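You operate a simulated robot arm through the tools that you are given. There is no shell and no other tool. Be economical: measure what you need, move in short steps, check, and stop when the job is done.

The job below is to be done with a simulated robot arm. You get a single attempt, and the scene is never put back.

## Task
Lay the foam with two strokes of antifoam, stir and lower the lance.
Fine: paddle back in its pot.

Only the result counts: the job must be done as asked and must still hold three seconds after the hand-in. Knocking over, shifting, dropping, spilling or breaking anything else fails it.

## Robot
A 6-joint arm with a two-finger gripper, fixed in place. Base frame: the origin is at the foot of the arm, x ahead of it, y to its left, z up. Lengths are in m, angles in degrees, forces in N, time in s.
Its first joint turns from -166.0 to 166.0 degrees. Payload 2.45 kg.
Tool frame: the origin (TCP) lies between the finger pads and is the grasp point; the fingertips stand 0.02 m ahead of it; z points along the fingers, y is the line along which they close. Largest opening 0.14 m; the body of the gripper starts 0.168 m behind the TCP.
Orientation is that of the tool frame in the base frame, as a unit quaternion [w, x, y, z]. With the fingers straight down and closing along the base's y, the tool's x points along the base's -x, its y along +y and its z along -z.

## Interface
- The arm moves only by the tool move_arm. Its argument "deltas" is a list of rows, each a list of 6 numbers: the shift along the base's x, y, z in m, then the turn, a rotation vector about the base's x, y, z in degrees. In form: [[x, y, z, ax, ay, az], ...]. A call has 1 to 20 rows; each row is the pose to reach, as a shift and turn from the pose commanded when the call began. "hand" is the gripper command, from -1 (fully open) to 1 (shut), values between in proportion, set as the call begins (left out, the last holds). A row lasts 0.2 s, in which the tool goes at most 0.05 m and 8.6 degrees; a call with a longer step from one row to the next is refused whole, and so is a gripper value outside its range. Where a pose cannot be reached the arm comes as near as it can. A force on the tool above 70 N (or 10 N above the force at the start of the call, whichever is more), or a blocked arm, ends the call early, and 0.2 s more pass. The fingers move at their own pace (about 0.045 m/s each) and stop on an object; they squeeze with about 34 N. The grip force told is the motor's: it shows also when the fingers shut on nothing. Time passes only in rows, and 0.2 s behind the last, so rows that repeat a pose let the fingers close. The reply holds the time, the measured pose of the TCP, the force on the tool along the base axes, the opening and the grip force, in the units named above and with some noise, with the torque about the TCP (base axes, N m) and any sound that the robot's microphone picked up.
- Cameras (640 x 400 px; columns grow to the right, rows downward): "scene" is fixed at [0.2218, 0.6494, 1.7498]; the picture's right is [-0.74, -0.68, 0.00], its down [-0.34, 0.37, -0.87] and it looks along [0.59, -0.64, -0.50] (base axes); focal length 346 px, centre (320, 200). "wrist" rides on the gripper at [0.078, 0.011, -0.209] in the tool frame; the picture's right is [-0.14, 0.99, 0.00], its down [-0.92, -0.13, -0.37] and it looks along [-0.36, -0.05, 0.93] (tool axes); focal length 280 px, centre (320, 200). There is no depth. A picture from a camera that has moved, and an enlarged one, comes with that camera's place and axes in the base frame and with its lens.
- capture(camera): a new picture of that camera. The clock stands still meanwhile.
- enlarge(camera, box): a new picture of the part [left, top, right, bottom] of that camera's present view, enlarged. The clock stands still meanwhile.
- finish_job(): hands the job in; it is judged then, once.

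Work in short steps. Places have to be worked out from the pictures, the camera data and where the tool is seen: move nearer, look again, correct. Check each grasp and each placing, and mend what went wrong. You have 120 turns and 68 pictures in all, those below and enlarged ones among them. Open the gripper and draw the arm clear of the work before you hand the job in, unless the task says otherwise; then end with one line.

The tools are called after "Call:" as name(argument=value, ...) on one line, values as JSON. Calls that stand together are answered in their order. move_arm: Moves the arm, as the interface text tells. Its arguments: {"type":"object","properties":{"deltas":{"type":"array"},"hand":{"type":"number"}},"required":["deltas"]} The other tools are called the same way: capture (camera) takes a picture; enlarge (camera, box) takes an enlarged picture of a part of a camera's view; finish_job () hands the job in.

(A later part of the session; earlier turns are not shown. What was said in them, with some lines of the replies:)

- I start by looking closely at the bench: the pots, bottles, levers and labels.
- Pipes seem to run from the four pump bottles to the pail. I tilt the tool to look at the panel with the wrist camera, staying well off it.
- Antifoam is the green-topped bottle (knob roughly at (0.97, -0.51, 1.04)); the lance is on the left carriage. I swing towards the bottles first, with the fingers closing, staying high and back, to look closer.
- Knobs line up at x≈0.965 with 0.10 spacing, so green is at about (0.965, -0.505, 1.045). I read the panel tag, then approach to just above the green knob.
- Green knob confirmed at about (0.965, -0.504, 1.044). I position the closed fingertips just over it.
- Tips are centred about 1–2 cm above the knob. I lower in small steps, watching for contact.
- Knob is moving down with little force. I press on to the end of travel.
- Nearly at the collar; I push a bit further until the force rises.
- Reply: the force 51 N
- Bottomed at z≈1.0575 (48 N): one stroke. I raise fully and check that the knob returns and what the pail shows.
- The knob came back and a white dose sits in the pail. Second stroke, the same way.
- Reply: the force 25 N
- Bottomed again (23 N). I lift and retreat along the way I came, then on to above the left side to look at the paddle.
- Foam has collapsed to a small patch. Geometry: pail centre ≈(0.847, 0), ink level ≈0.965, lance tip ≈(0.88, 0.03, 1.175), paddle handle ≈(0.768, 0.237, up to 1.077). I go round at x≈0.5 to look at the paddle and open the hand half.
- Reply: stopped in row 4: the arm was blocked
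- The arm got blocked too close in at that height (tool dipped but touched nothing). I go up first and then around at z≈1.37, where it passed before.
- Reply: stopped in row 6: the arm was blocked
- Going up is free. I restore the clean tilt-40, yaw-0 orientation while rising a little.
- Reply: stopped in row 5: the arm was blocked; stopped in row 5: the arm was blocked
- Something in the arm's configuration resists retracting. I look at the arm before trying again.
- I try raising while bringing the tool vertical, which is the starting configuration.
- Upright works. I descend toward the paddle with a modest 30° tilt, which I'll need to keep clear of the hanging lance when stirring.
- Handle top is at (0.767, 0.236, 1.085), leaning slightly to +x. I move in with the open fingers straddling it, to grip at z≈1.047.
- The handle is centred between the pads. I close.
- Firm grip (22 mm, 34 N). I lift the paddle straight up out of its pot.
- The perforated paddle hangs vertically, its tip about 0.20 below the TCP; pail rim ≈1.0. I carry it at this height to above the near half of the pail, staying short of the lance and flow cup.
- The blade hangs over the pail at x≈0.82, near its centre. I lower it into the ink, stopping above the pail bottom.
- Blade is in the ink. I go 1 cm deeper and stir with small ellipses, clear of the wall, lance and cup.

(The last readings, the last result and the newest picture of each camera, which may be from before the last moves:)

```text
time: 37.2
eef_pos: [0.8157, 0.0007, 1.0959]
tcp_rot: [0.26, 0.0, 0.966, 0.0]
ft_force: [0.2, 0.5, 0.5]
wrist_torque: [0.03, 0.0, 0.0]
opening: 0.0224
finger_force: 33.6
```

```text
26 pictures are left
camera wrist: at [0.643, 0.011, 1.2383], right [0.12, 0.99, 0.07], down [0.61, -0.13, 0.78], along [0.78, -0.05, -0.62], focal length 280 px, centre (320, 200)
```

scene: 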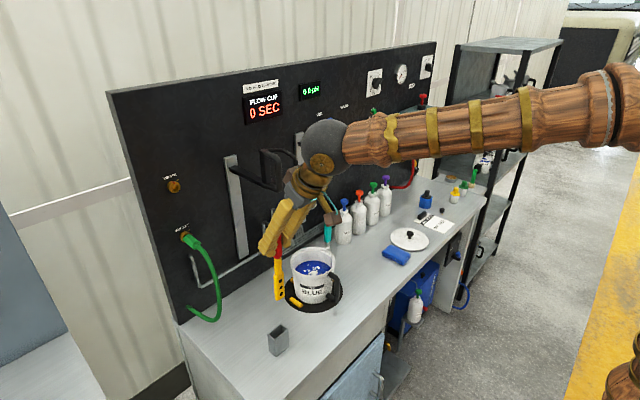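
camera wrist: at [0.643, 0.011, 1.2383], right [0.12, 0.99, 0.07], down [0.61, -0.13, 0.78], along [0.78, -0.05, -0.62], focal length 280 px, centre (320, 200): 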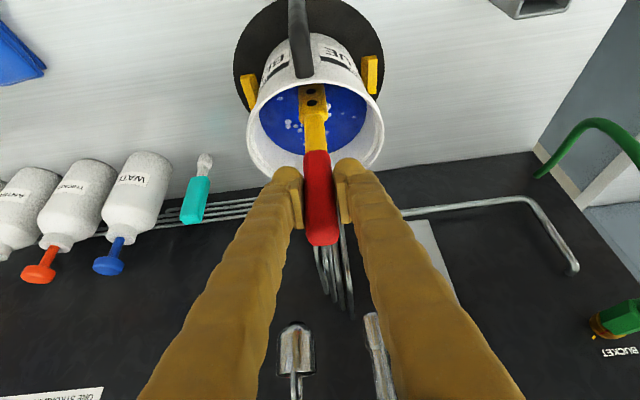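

Foam is thinning as I stir. More turns.

Call:
move_arm(deltas=[[-0.002, 0.018, 0, 0, 0, 0], [0.012, 0.027, 0, 0, 0, 0], [0.026, 0.018, 0, 0, 0, 0], [0.032, 0, 0, 0, 0, 0], [0.026, -0.018, 0, 0, 0, 0], [0.012, -0.027, 0, 0, 0, 0], [-0.002, -0.018, 0, 0, 0, 0], [-0.008, 0, 0, 0, 0, 0], [-0.002, 0.018, 0, 0, 0, 0], [0.012, 0.027, 0, 0, 0, 0], [0.026, 0.018, 0, 0, 0, 0], [0.032, 0, 0, 0, 0, 0], [0.026, -0.018, 0, 0, 0, 0], [0.012, -0.027, 0, 0, 0, 0], [-0.002, -0.018, 0, 0, 0, 0], [-0.008, 0, 0, 0, 0, 0], [0, 0, 0, 0, 0, 0]])

Call:
move_arm(deltas=[[-0.002, 0.018, 0, 0, 0, 0], [0.012, 0.027, 0, 0, 0, 0], [0.026, 0.018, 0, 0, 0, 0], [0.032, 0, 0, 0, 0, 0], [0.026, -0.018, 0, 0, 0, 0], [0.012, -0.027, 0, 0, 0, 0], [-0.002, -0.018, 0, 0, 0, 0], [-0.008, 0, 0, 0, 0, 0], [-0.002, 0.018, 0, 0, 0, 0], [0.012, 0.027, 0, 0, 0, 0], [0.026, 0.018, 0, 0, 0, 0], [0.032, 0, 0, 0, 0, 0], [0.026, -0.018, 0, 0, 0, 0], [0.012, -0.027, 0, 0, 0, 0], [-0.002, -0.018, 0, 0, 0, 0], [-0.008, 0, 0, 0, 0, 0], [0, 0, 0, 0, 0, 0]])

Call:
enlarge(camera="wrist", box=[220, 20, 420, 200])

```text
time: 40.8
eef_pos: [0.8162, -0.0, 1.0954]
tcp_rot: [0.26, 0.0, 0.966, 0.001]
ft_force: [-0.6, -0.3, -0.7]
wrist_torque: [0.04, -0.02, -0.05]
opening: 0.0226
finger_force: 34.1
```

```text
time: 44.4
eef_pos: [0.8154, -0.0, 1.0981]
tcp_rot: [0.261, 0.0, 0.965, 0.001]
ft_force: [0.2, 0.1, -0.7]
wrist_torque: [-0.01, 0.02, 0.03]
opening: 0.0227
finger_force: 34.0
```

```text
2.22 times, centred on (320, 110) of wrist
camera zoom: at [0.6431, 0.0105, 1.2391], right [0.12, 0.99, 0.07], down [0.61, -0.13, 0.78], along [0.78, -0.05, -0.62], focal length 623 px, centre (320, 400)
```

zoom: 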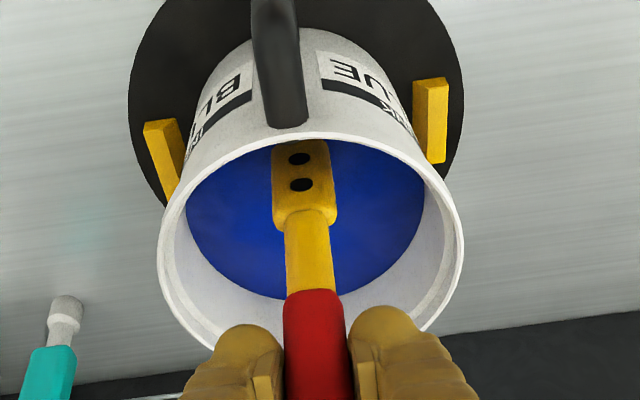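

The foam is gone and the surface is clear. I lift the paddle out slowly, let it drip over the pail, and look at it.

Call:
move_arm(deltas=[[0, 0, 0.02, 0, 0, 0], [-0.004, 0, 0.04, 0, 0, 0], [-0.006, 0, 0.06, 0, 0, 0], [-0.01, 0, 0.08, 0, 0, 0], [-0.01, 0, 0.1, 0, 0, 0], [-0.01, 0, 0.12, 0, 0, 0], [-0.01, 0, 0.14, 0, 0, 0], [-0.01, 0, 0.16, 0, 0, 0], [-0.01, 0, 0.172, 0, 0, 0], [-0.01, 0, 0.172, 0, 0, 0], [-0.01, 0, 0.172, 0, 0, 0], [-0.01, 0, 0.172, 0, 0, 0], [-0.01, 0, 0.172, 0, 0, 0], [-0.01, 0, 0.172, 0, 0, 0], [-0.01, 0, 0.172, 0, 0, 0], [-0.01, 0, 0.172, 0, 0, 0], [-0.01, 0, 0.172, 0, 0, 0]])

Call:
capture(camera="wrist")

```text
time: 48.0
eef_pos: [0.8061, 0.0012, 1.2661]
tcp_rot: [0.26, 0.0, 0.966, 0.0]
ft_force: [-0.1, 0.7, -1.6]
wrist_torque: [-0.03, -0.01, -0.01]
opening: 0.0227
finger_force: 34.2
```

```text
24 pictures are left
camera wrist: at [0.634, 0.0112, 1.4096], right [0.12, 0.99, 0.07], down [0.61, -0.13, 0.78], along [0.78, -0.05, -0.62], focal length 280 px, centre (320, 200)
```

wrist: 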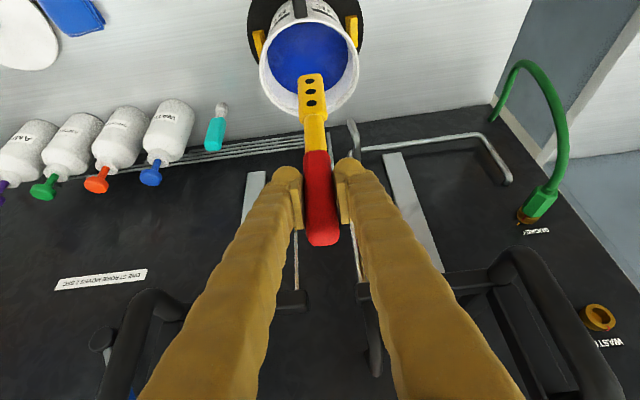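

Paddle is clean, ink plain. I carry it back along the reverse path to above the pot.

Call:
move_arm(deltas=[[-0.015, 0.01, 0, 0, 0, 0], [-0.035, 0.035, 0, 0, 0, 0], [-0.055, 0.075, 0, 0, 0, 0], [-0.065, 0.115, 0, 0, 0, 0], [-0.065, 0.155, 0, 0, 0, 0], [-0.065, 0.195, 0, 0, 0, 0], [-0.065, 0.235, 0, 0, 0, 0], [-0.065, 0.235, -0.01, 0, 0, 0], [-0.065, 0.235, -0.01, 0, 0, 0]])

Call:
capture(camera="wrist")

Call:
enlarge(camera="scene", box=[220, 210, 360, 360])

```text
time: 50.0
eef_pos: [0.7405, 0.2367, 1.2573]
tcp_rot: [0.26, 0.0, 0.966, 0.0]
ft_force: [-0.8, -0.5, 0.3]
wrist_torque: [-0.02, 0.0, 0.04]
opening: 0.0224
finger_force: 33.6
```

```text
23 pictures are left
camera wrist: at [0.5685, 0.246, 1.4002], right [0.12, 0.99, 0.07], down [0.61, -0.13, 0.78], along [0.78, -0.05, -0.62], focal length 280 px, centre (320, 200)
```

wrist: 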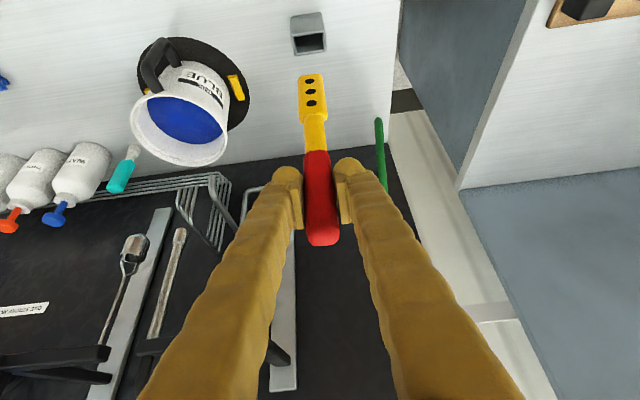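

```text
2.67 times, centred on (290, 285) of scene
camera zoom: at [0.2218, 0.6494, 1.7498], right [-0.74, -0.68, 0.0], down [-0.34, 0.37, -0.87], along [0.59, -0.64, -0.5], focal length 922 px, centre (400, -27)
```

zoom: 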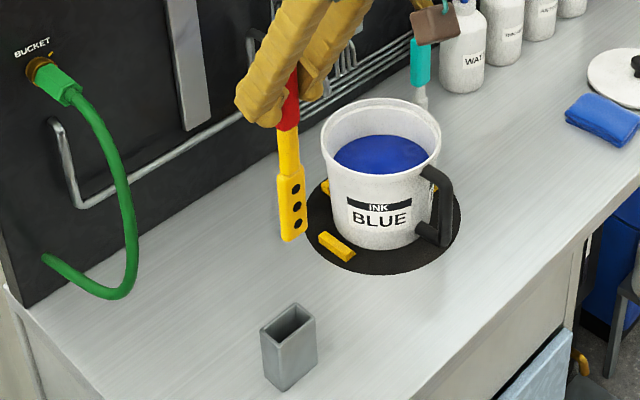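

The view matches the one right after the lift, so I retrace the lift path down into the pot, slowing at the end.

Call:
move_arm(deltas=[[0.01, 0, -0.03, 0, 0, 0], [0.02, 0, -0.06, 0, 0, 0], [0.026, 0, -0.1, 0, 0, 0], [0.026, 0, -0.125, 0, 0, 0], [0.026, 0, -0.14, 0, 0, 0], [0.026, 0, -0.14, 0, 0, 0]])

Call:
enlarge(camera="wrist", box=[240, 20, 400, 180])

Call:
enlarge(camera="scene", box=[240, 270, 330, 370])

```text
time: 51.4
eef_pos: [0.7666, 0.2359, 1.1174]
tcp_rot: [0.259, -0.001, 0.966, 0.001]
ft_force: [0.3, 0.1, -0.4]
wrist_torque: [-0.03, 0.01, 0.0]
opening: 0.0227
finger_force: 34.4
```

```text
2.50 times, centred on (320, 100) of wrist
camera zoom: at [0.5943, 0.2457, 1.2602], right [0.12, 0.99, 0.07], down [0.61, -0.13, 0.78], along [0.78, -0.05, -0.62], focal length 701 px, centre (320, 450)
```

zoom: 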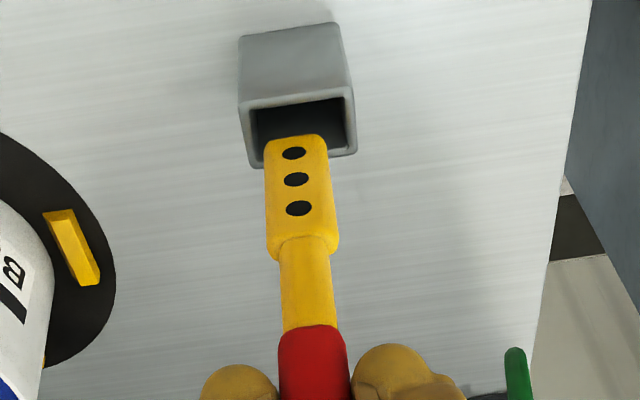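

```text
4.00 times, centred on (285, 320) of scene
camera zoom: at [0.2218, 0.6494, 1.7498], right [-0.74, -0.68, 0.0], down [-0.34, 0.37, -0.87], along [0.59, -0.64, -0.5], focal length 1384 px, centre (460, -280)
```

zoom: 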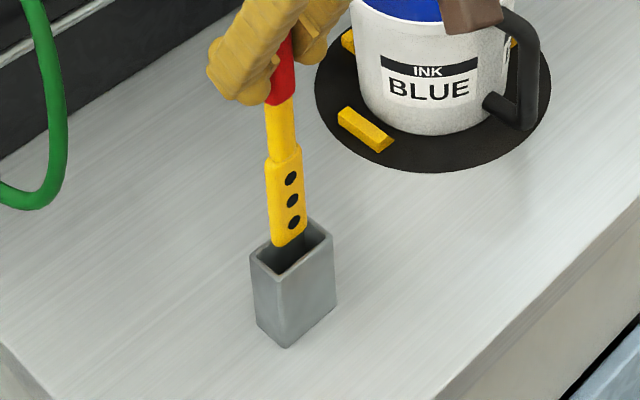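

The blade end sits right at the pot mouth from both views. I continue down slowly.

Call:
move_arm(deltas=[[-0.001, 0, -0.015, 0, 0, 0], [-0.002, 0, -0.03, 0, 0, 0], [-0.003, 0, -0.042, 0, 0, 0], [-0.004, 0, -0.054, 0, 0, 0], [-0.005, 0, -0.062, 0, 0, 0], [-0.005, 0, -0.067, 0, 0, 0], [-0.005, 0, -0.067, 0, 0, 0]])

Call:
capture(camera="wrist")

Call:
enlarge(camera="scene", box=[240, 270, 330, 370])

```text
time: 53.0
eef_pos: [0.7617, 0.2358, 1.0508]
tcp_rot: [0.261, -0.001, 0.965, 0.002]
ft_force: [-0.2, -0.3, -1.3]
wrist_torque: [-0.03, 0.01, 0.0]
opening: 0.0225
finger_force: 34.1
```

```text
19 pictures are left
camera wrist: at [0.5896, 0.2459, 1.1927], right [0.12, 0.99, 0.07], down [0.61, -0.13, 0.78], along [0.78, -0.05, -0.62], focal length 280 px, centre (320, 200)
```

wrist: 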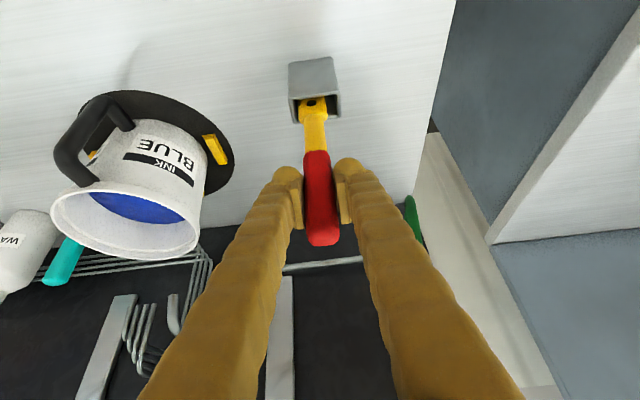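

```text
4.00 times, centred on (285, 320) of scene
camera zoom: at [0.2218, 0.6494, 1.7498], right [-0.74, -0.68, 0.0], down [-0.34, 0.37, -0.87], along [0.59, -0.64, -0.5], focal length 1384 px, centre (460, -280)
```

zoom: 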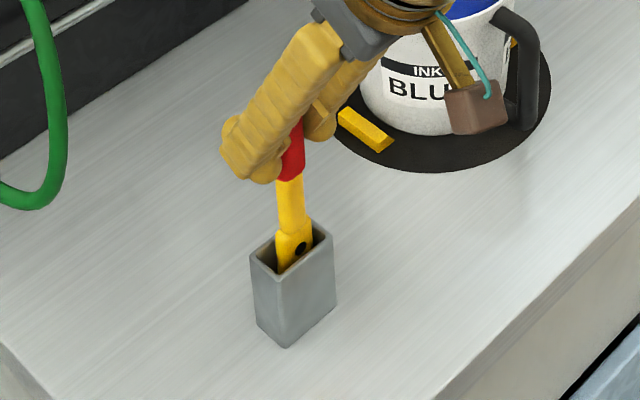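

Paddle is seated as before (about 2 mm above). I lower those 2 mm, open, and back off along the tool axis.

Call:
move_arm(deltas=[[0, 0, -0.002, 0, 0, 0], [0, 0, -0.002, 0, 0, 0]])

Call:
move_arm(deltas=[[0, 0, 0, 0, 0, 0], [0, 0, 0, 0, 0, 0], [0, 0, 0, 0, 0, 0], [0, 0, 0, 0, 0, 0], [0, 0, 0, 0, 0, 0], [-0.015, 0, 0.03, 0, 0, 0], [-0.035, 0, 0.065, 0, 0, 0], [-0.06, 0, 0.1, 0, 0, 0], [-0.09, 0, 0.135, 0, 0, 0], [-0.12, 0, 0.16, 0, 0, 0], [-0.15, 0, 0.18, 0, 0, 0]], hand=0)

Call:
capture(camera="scene")

```text
time: 53.6
eef_pos: [0.7615, 0.2359, 1.0478]
tcp_rot: [0.259, 0.0, 0.966, 0.001]
ft_force: [-0.5, 0.3, -1.0]
wrist_torque: [-0.01, -0.01, 0.01]
opening: 0.0223
finger_force: 33.7
```

```text
time: 56.0
eef_pos: [0.6134, 0.2356, 1.2298]
tcp_rot: [0.26, -0.001, 0.966, 0.001]
ft_force: [0.5, 0.2, -0.3]
wrist_torque: [-0.02, -0.01, 0.0]
opening: 0.0699
finger_force: 0.0
```

```text
17 pictures are left
```

scene: 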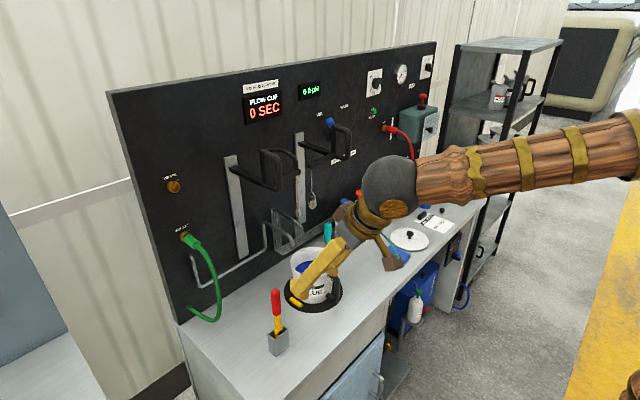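

Paddle is back in its pot. Now the lance: I rise back and up to look at the left carriage's handle from close by.

Call:
move_arm(deltas=[[0, -0.02, 0.04, 0, 0, 0], [0, -0.04, 0.085, 0, 0, 0], [0, -0.06, 0.13, 0, 0, 0], [0, -0.08, 0.175, 0, 0, 0], [0, -0.09, 0.21, 0, -7.5, 0], [0, -0.09, 0.22, 0, -15, 0], [0, -0.09, 0.22, 0, -22, 0], [0, -0.09, 0.22, 0, -22, 0]])

Call:
capture(camera="wrist")

```text
time: 57.8
eef_pos: [0.6106, 0.1474, 1.4488]
tcp_rot: [0.44, 0.0, 0.898, 0.001]
ft_force: [-0.6, -0.1, -0.6]
wrist_torque: [0.03, 0.01, 0.01]
opening: 0.0702
finger_force: 0.0
```

```text
16 pictures are left
camera wrist: at [0.3991, 0.1557, 1.5164], right [0.08, 0.99, 0.11], down [0.27, -0.13, 0.95], along [0.96, -0.05, -0.28], focal length 280 px, centre (320, 200)
```

wrist: 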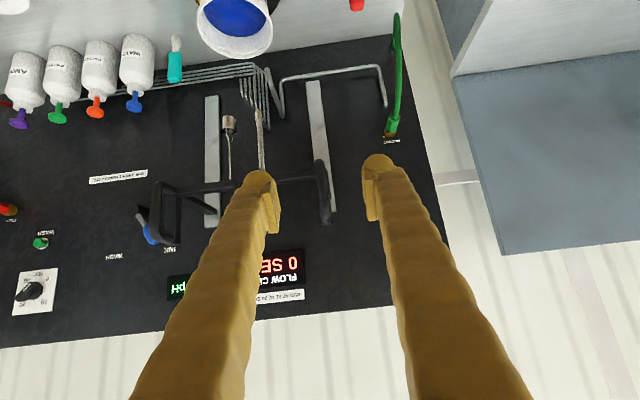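

Call:
enlarge(camera="wrist", box=[240, 130, 380, 250])

Call:
enlarge(camera="scene", box=[220, 130, 320, 220])

```text
3.33 times, centred on (310, 190) of wrist
camera zoom: at [0.3991, 0.1557, 1.5164], right [0.08, 0.99, 0.11], down [0.27, -0.13, 0.95], along [0.96, -0.05, -0.28], focal length 935 px, centre (353, 233)
```

zoom: 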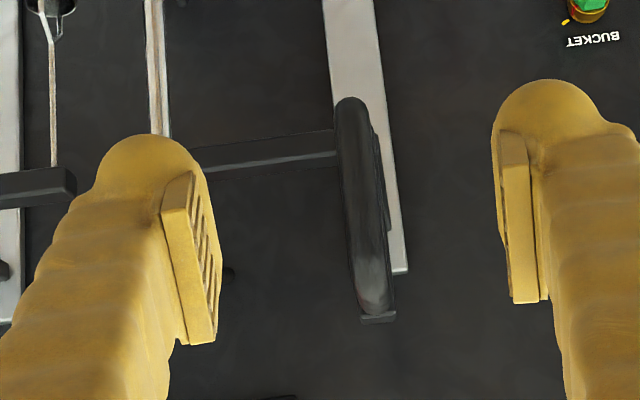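

```text
4.44 times, centred on (270, 175) of scene
camera zoom: at [0.2218, 0.6494, 1.7498], right [-0.74, -0.68, 0.0], down [-0.34, 0.37, -0.87], along [0.59, -0.64, -0.5], focal length 1537 px, centre (542, 311)
```

zoom: 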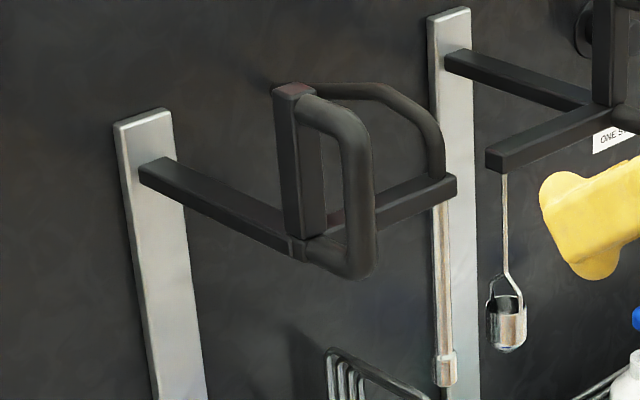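

The D-handle's vertical grip bar is at about (0.831, 0.139), z 1.33–1.42, with its plane facing me—ideal for closing along y. I approach to just short of it.

Call:
move_arm(deltas=[[0.03, -0.002, -0.01, 0, 4, 0], [0.07, -0.004, -0.025, 0, 8, 0], [0.11, -0.006, -0.035, 0, 12, 0], [0.14, -0.008, -0.045, 0, 12, 0], [0.16, -0.008, -0.055, 0, 12, 0], [0.16, -0.008, -0.055, 0, 12, 0]])

Call:
capture(camera="wrist")

Call:
enlarge(camera="scene", box=[220, 110, 360, 220])

```text
time: 59.2
eef_pos: [0.7727, 0.1367, 1.393]
tcp_rot: [0.344, -0.001, 0.939, 0.001]
ft_force: [0.4, 0.3, 0.9]
wrist_torque: [0.02, 0.0, -0.01]
opening: 0.0701
finger_force: 0.0
```

```text
13 pictures are left
camera wrist: at [0.5785, 0.1473, 1.5038], right [0.1, 0.99, 0.09], down [0.47, -0.13, 0.88], along [0.88, -0.05, -0.47], focal length 280 px, centre (320, 200)
```

wrist: 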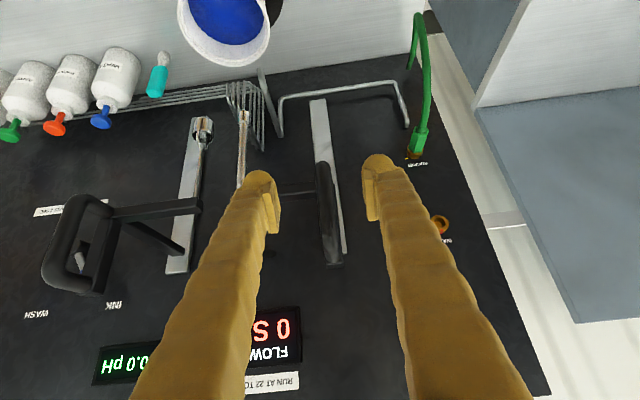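

```text
3.64 times, centred on (290, 165) of scene
camera zoom: at [0.2218, 0.6494, 1.7498], right [-0.74, -0.68, 0.0], down [-0.34, 0.37, -0.87], along [0.59, -0.64, -0.5], focal length 1258 px, centre (429, 327)
```

zoom: 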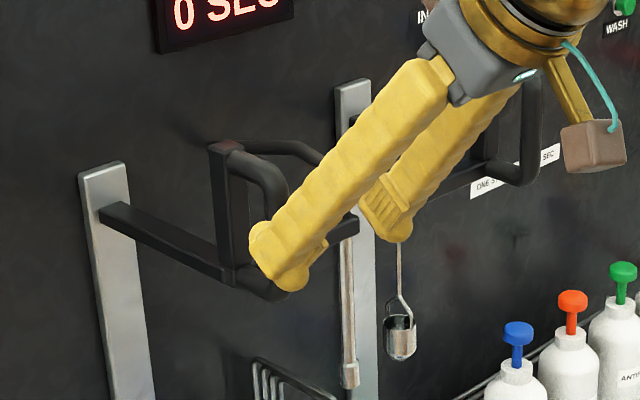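

Bar is centred between the fingers. I move in the last 5.6 cm and close.

Call:
move_arm(deltas=[[0.02, 0, -0.003, 0, 0, 0], [0.04, 0, -0.006, 0, 0, 0], [0.056, 0, -0.01, 0, 0, 0], [0.056, 0, -0.01, 0, 0, 0]])

Call:
move_arm(deltas=[[0, 0, 0, 0, 0, 0], [0, 0, 0, 0, 0, 0], [0, 0, 0, 0, 0, 0], [0, 0, 0, 0, 0, 0], [0, 0, 0, 0, 0, 0]], hand=1)

Call:
enlarge(camera="scene", box=[220, 110, 360, 220])

```text
time: 60.2
eef_pos: [0.8285, 0.1373, 1.3836]
tcp_rot: [0.344, -0.002, 0.939, 0.002]
ft_force: [-1.0, -0.6, 0.3]
wrist_torque: [-0.02, -0.01, -0.02]
opening: 0.07
finger_force: 0.0
```

```text
time: 61.4
eef_pos: [0.8281, 0.1388, 1.3828]
tcp_rot: [0.344, -0.002, 0.939, 0.002]
ft_force: [2.6, 39.5, -1.3]
wrist_torque: [0.45, -0.03, 0.04]
opening: 0.0169
finger_force: 40.7
```

```text
3.64 times, centred on (290, 165) of scene
camera zoom: at [0.2218, 0.6494, 1.7498], right [-0.74, -0.68, 0.0], down [-0.34, 0.37, -0.87], along [0.59, -0.64, -0.5], focal length 1258 px, centre (429, 327)
```

zoom: 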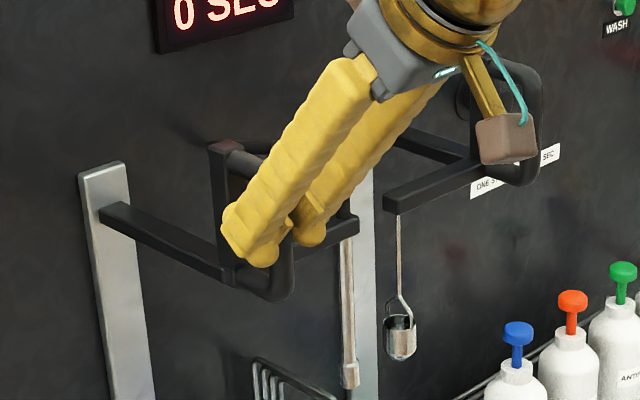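

Bar gripped (17 mm) but with a 39 N side force, so the bar is a few mm to +y. I ease over 4 mm to relieve it, then start lowering.

Call:
move_arm(deltas=[[0, 0.002, 0, 0, 0, 0], [0, 0.004, 0, 0, 0, 0], [0, 0.004, 0, 0, 0, 0]])

Call:
move_arm(deltas=[[0, 0, -0.01, 0, 0, 0], [0, 0, -0.02, 0, 0, 0], [0, 0, -0.03, 0, 0, 0]])

```text
time: 62.2
eef_pos: [0.8287, 0.1406, 1.3835]
tcp_rot: [0.342, 0.0, 0.94, 0.001]
ft_force: [5.6, -16.7, -4.2]
wrist_torque: [-0.22, -0.04, -0.07]
opening: 0.0166
finger_force: 42.1
```

```text
time: 63.0
eef_pos: [0.8292, 0.1409, 1.3527]
tcp_rot: [0.343, -0.001, 0.939, 0.0]
ft_force: [0.7, -50.0, 0.3]
wrist_torque: [-0.62, 0.31, -0.09]
opening: 0.0167
finger_force: 42.3
```

The carriage slides down freely. I trim 1.5 mm in y and keep lowering.

Call:
move_arm(deltas=[[0, -0.0015, 0, 0, 0, 0], [0, -0.0015, -0.015, 0, 0, 0], [0, -0.0015, -0.03, 0, 0, 0], [0, -0.0015, -0.045, 0, 0, 0], [0, -0.0015, -0.06, 0, 0, 0], [0, -0.0015, -0.075, 0, 0, 0], [0, -0.0015, -0.09, 0, 0, 0], [0, -0.0015, -0.1, 0, 0, 0]])

Call:
capture(camera="scene")

```text
time: 64.8
eef_pos: [0.8289, 0.1392, 1.2545]
tcp_rot: [0.344, -0.001, 0.939, 0.002]
ft_force: [-6.3, -28.8, 0.2]
wrist_torque: [-0.35, 0.35, -0.05]
opening: 0.0166
finger_force: 42.5
```

```text
10 pictures are left
```

scene: 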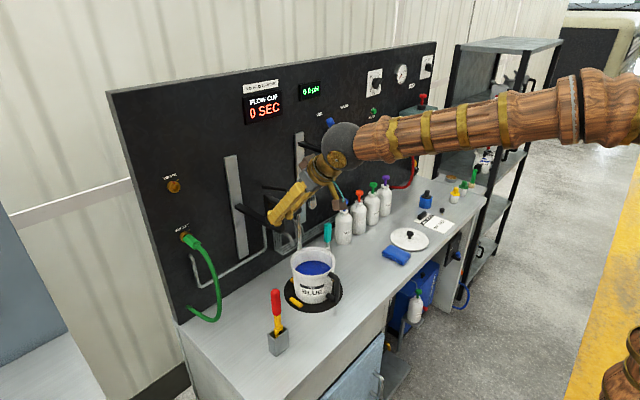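

Carriage and lance are following (tip about 1.045). I continue lowering the tip into the pail.

Call:
move_arm(deltas=[[0, -0.0008, -0.015, 0, 0, 0], [0, -0.0008, -0.03, 0, 0, 0], [0, -0.0008, -0.045, 0, 0, 0], [0, -0.0008, -0.06, 0, 0, 0], [0, -0.0008, -0.075, 0, 0, 0], [0, -0.0008, -0.075, 0, 0, 0]])

Call:
enlarge(camera="scene", box=[220, 150, 370, 310])

```text
time: 66.2
eef_pos: [0.8285, 0.1402, 1.1793]
tcp_rot: [0.343, -0.001, 0.939, 0.001]
ft_force: [0.3, 2.4, -2.8]
wrist_torque: [0.04, -0.26, 0.0]
opening: 0.0169
finger_force: 42.2
```

```text
2.50 times, centred on (295, 230) of scene
camera zoom: at [0.2218, 0.6494, 1.7498], right [-0.74, -0.68, 0.0], down [-0.34, 0.37, -0.87], along [0.59, -0.64, -0.5], focal length 865 px, centre (382, 125)
```

zoom: 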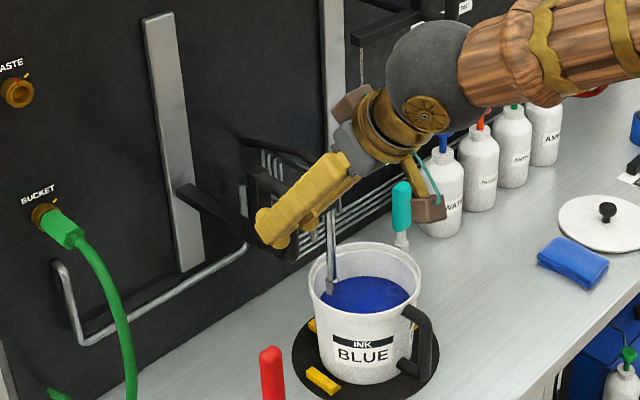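

The lance tip is just entering the ink. I go on down gently until it is well in or meets its stop.

Call:
move_arm(deltas=[[0, 0, -0.012, 0, 0, 0], [0, 0, -0.024, 0, 0, 0], [0, 0, -0.036, 0, 0, 0], [0, 0, -0.048, 0, 0, 0], [0, 0, -0.06, 0, 0, 0], [0, 0, -0.06, 0, 0, 0]])

Call:
enlarge(camera="scene", box=[220, 150, 370, 310])

```text
time: 67.6
eef_pos: [0.8286, 0.1402, 1.1183]
tcp_rot: [0.343, -0.001, 0.939, 0.002]
ft_force: [6.4, 15.5, -4.1]
wrist_torque: [0.2, -0.2, 0.03]
opening: 0.0168
finger_force: 42.0
```

```text
2.50 times, centred on (295, 230) of scene
camera zoom: at [0.2218, 0.6494, 1.7498], right [-0.74, -0.68, 0.0], down [-0.34, 0.37, -0.87], along [0.59, -0.64, -0.5], focal length 865 px, centre (382, 125)
```

zoom: 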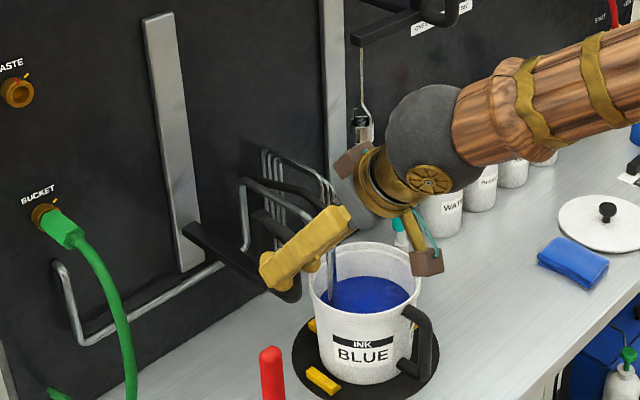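

Tip is now ~5 cm under the ink and the carriage is close to the rail's lower end. I go down a bit further, gently, to find the stop.

Call:
move_arm(deltas=[[0, 0, -0.005, 0, 0, 0], [0, 0, -0.01, 0, 0, 0], [0, 0, -0.015, 0, 0, 0], [0, 0, -0.02, 0, 0, 0]])

```text
time: 68.6
eef_pos: [0.8289, 0.1395, 1.099]
tcp_rot: [0.344, -0.001, 0.939, 0.0]
ft_force: [12.7, 17.9, 0.7]
wrist_torque: [0.2, -0.17, 0.02]
opening: 0.0169
finger_force: 42.4
```

Call:
move_arm(deltas=[[0, 0, -0.003, 0, 0, 0], [0, 0, -0.006, 0, 0, 0], [0, 0, -0.009, 0, 0, 0], [0, 0, -0.012, 0, 0, 0]])

Call:
enlarge(camera="scene", box=[220, 150, 370, 310])

```text
time: 69.6
eef_pos: [0.8298, 0.1382, 1.0862]
tcp_rot: [0.344, -0.001, 0.939, 0.001]
ft_force: [20.8, 17.7, -0.1]
wrist_torque: [0.22, -0.21, 0.01]
opening: 0.0163
finger_force: 42.8
```

```text
2.50 times, centred on (295, 230) of scene
camera zoom: at [0.2218, 0.6494, 1.7498], right [-0.74, -0.68, 0.0], down [-0.34, 0.37, -0.87], along [0.59, -0.64, -0.5], focal length 865 px, centre (382, 125)
```

zoom: 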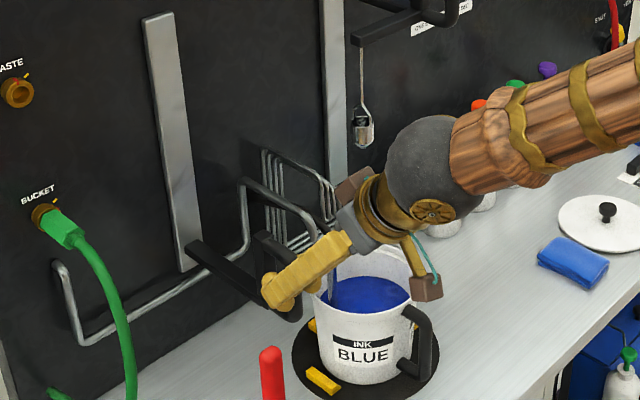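

No resistance in z yet; I push on in small steps to find the stop.

Call:
move_arm(deltas=[[-0.0005, 0, -0.003, 0, 0, 0], [-0.001, 0, -0.006, 0, 0, 0], [-0.001, 0, -0.009, 0, 0, 0], [-0.001, 0, -0.012, 0, 0, 0]])

Call:
enlarge(camera="scene", box=[220, 150, 370, 310])

```text
time: 70.6
eef_pos: [0.8257, 0.1391, 1.0758]
tcp_rot: [0.343, -0.001, 0.939, 0.001]
ft_force: [1.3, 12.2, 35.3]
wrist_torque: [0.15, -0.18, 0.04]
opening: 0.0167
finger_force: 42.4
```

```text
2.50 times, centred on (295, 230) of scene
camera zoom: at [0.2218, 0.6494, 1.7498], right [-0.74, -0.68, 0.0], down [-0.34, 0.37, -0.87], along [0.59, -0.64, -0.5], focal length 865 px, centre (382, 125)
```

zoom: 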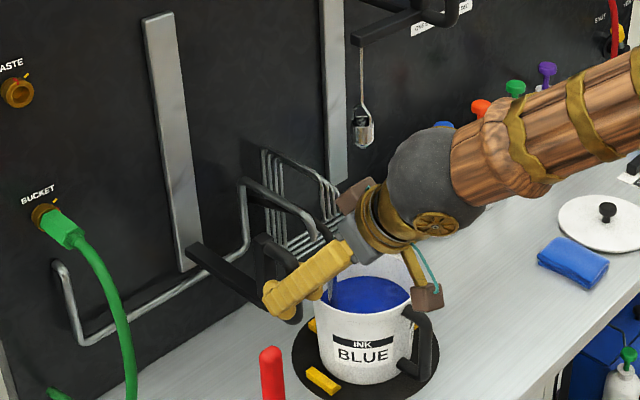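

The stop is reached (35 N at z≈1.077): the lance is fully down. I ease off, open, and back away along the tool axis.

Call:
move_arm(deltas=[[0, 0, 0.002, 0, 0, 0], [0, 0, 0.002, 0, 0, 0]])

Call:
move_arm(deltas=[[0, 0, 0, 0, 0, 0], [0, 0, 0, 0, 0, 0], [0, 0, 0, 0, 0, 0], [0, 0, 0, 0, 0, 0], [-0.019, 0, 0.023, 0, 0, 0], [-0.045, 0, 0.054, 0, 0, 0], [-0.071, 0, 0.085, 0, 0, 0], [-0.09, 0, 0.12, 0, 0, 0], [-0.1, 0, 0.16, 0, 0, 0], [-0.11, 0, 0.2, 0, 0, 0], [-0.12, 0, 0.24, 0, 0, 0], [-0.13, 0, 0.28, 0, 6, 0], [-0.13, 0, 0.32, 0, 12, 0], [-0.13, 0, 0.36, 0, 18, 0], [-0.13, 0, 0.38, 0, 24, 0]], hand=0.2)

Call:
capture(camera="scene")

```text
time: 71.2
eef_pos: [0.8265, 0.1391, 1.076]
tcp_rot: [0.342, -0.002, 0.94, 0.002]
ft_force: [6.4, 12.2, 13.0]
wrist_torque: [0.16, -0.12, 0.02]
opening: 0.0168
finger_force: 42.5
```

```text
time: 74.4
eef_pos: [0.6962, 0.1399, 1.458]
tcp_rot: [0.141, -0.001, 0.99, 0.002]
ft_force: [-0.1, 0.4, 0.9]
wrist_torque: [0.07, -0.08, 0.02]
opening: 0.0561
finger_force: 0.0
```

```text
5 pictures are left
```

scene: 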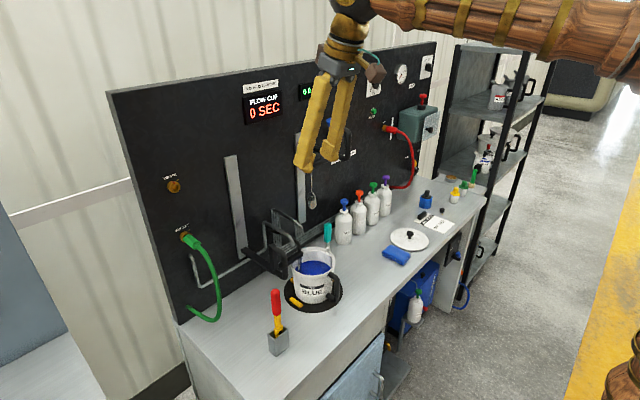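

The lance stays down and everything else stands. I draw the arm farther back, opening the hand, and take a last close look.

Call:
move_arm(deltas=[[-0.03, -0.02, 0.01, 0, 0, 0], [-0.06, -0.04, 0.02, 0, 0, 0], [-0.09, -0.06, 0.03, 0, 0, 0], [-0.12, -0.08, 0.05, 0, 0, 0], [-0.12, -0.08, 0.05, 0, 0, 0]], hand=-1)

Call:
enlarge(camera="scene", box=[220, 180, 360, 370])

```text
time: 75.6
eef_pos: [0.5774, 0.0589, 1.509]
tcp_rot: [0.141, 0.0, 0.99, 0.002]
ft_force: [-0.4, 0.3, -0.8]
wrist_torque: [-0.01, 0.02, 0.02]
opening: 0.1399
finger_force: 0.1
```

```text
2.11 times, centred on (290, 275) of scene
camera zoom: at [0.2218, 0.6494, 1.7498], right [-0.74, -0.68, 0.0], down [-0.34, 0.37, -0.87], along [0.59, -0.64, -0.5], focal length 728 px, centre (383, 42)
```

zoom: 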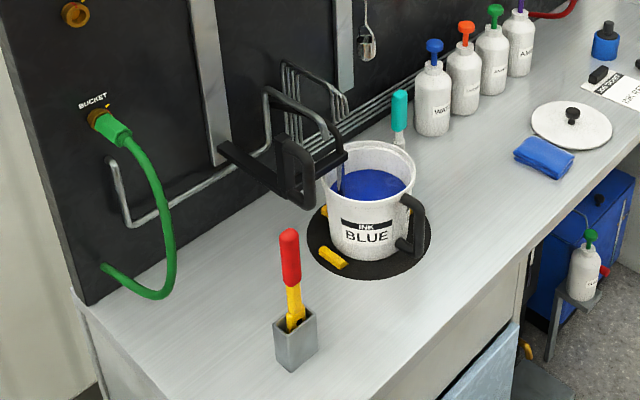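

The foam is gone, the paddle is in its pot, the lance is down in the ink and the arm is clear. I hand in.

Call:
finish_job()

```text
The job is handed in.
```

I gave the ink two strokes of antifoam and stirred until the foam was gone. The paddle is back in its pot and the lance is lowered to its stop in the ink.
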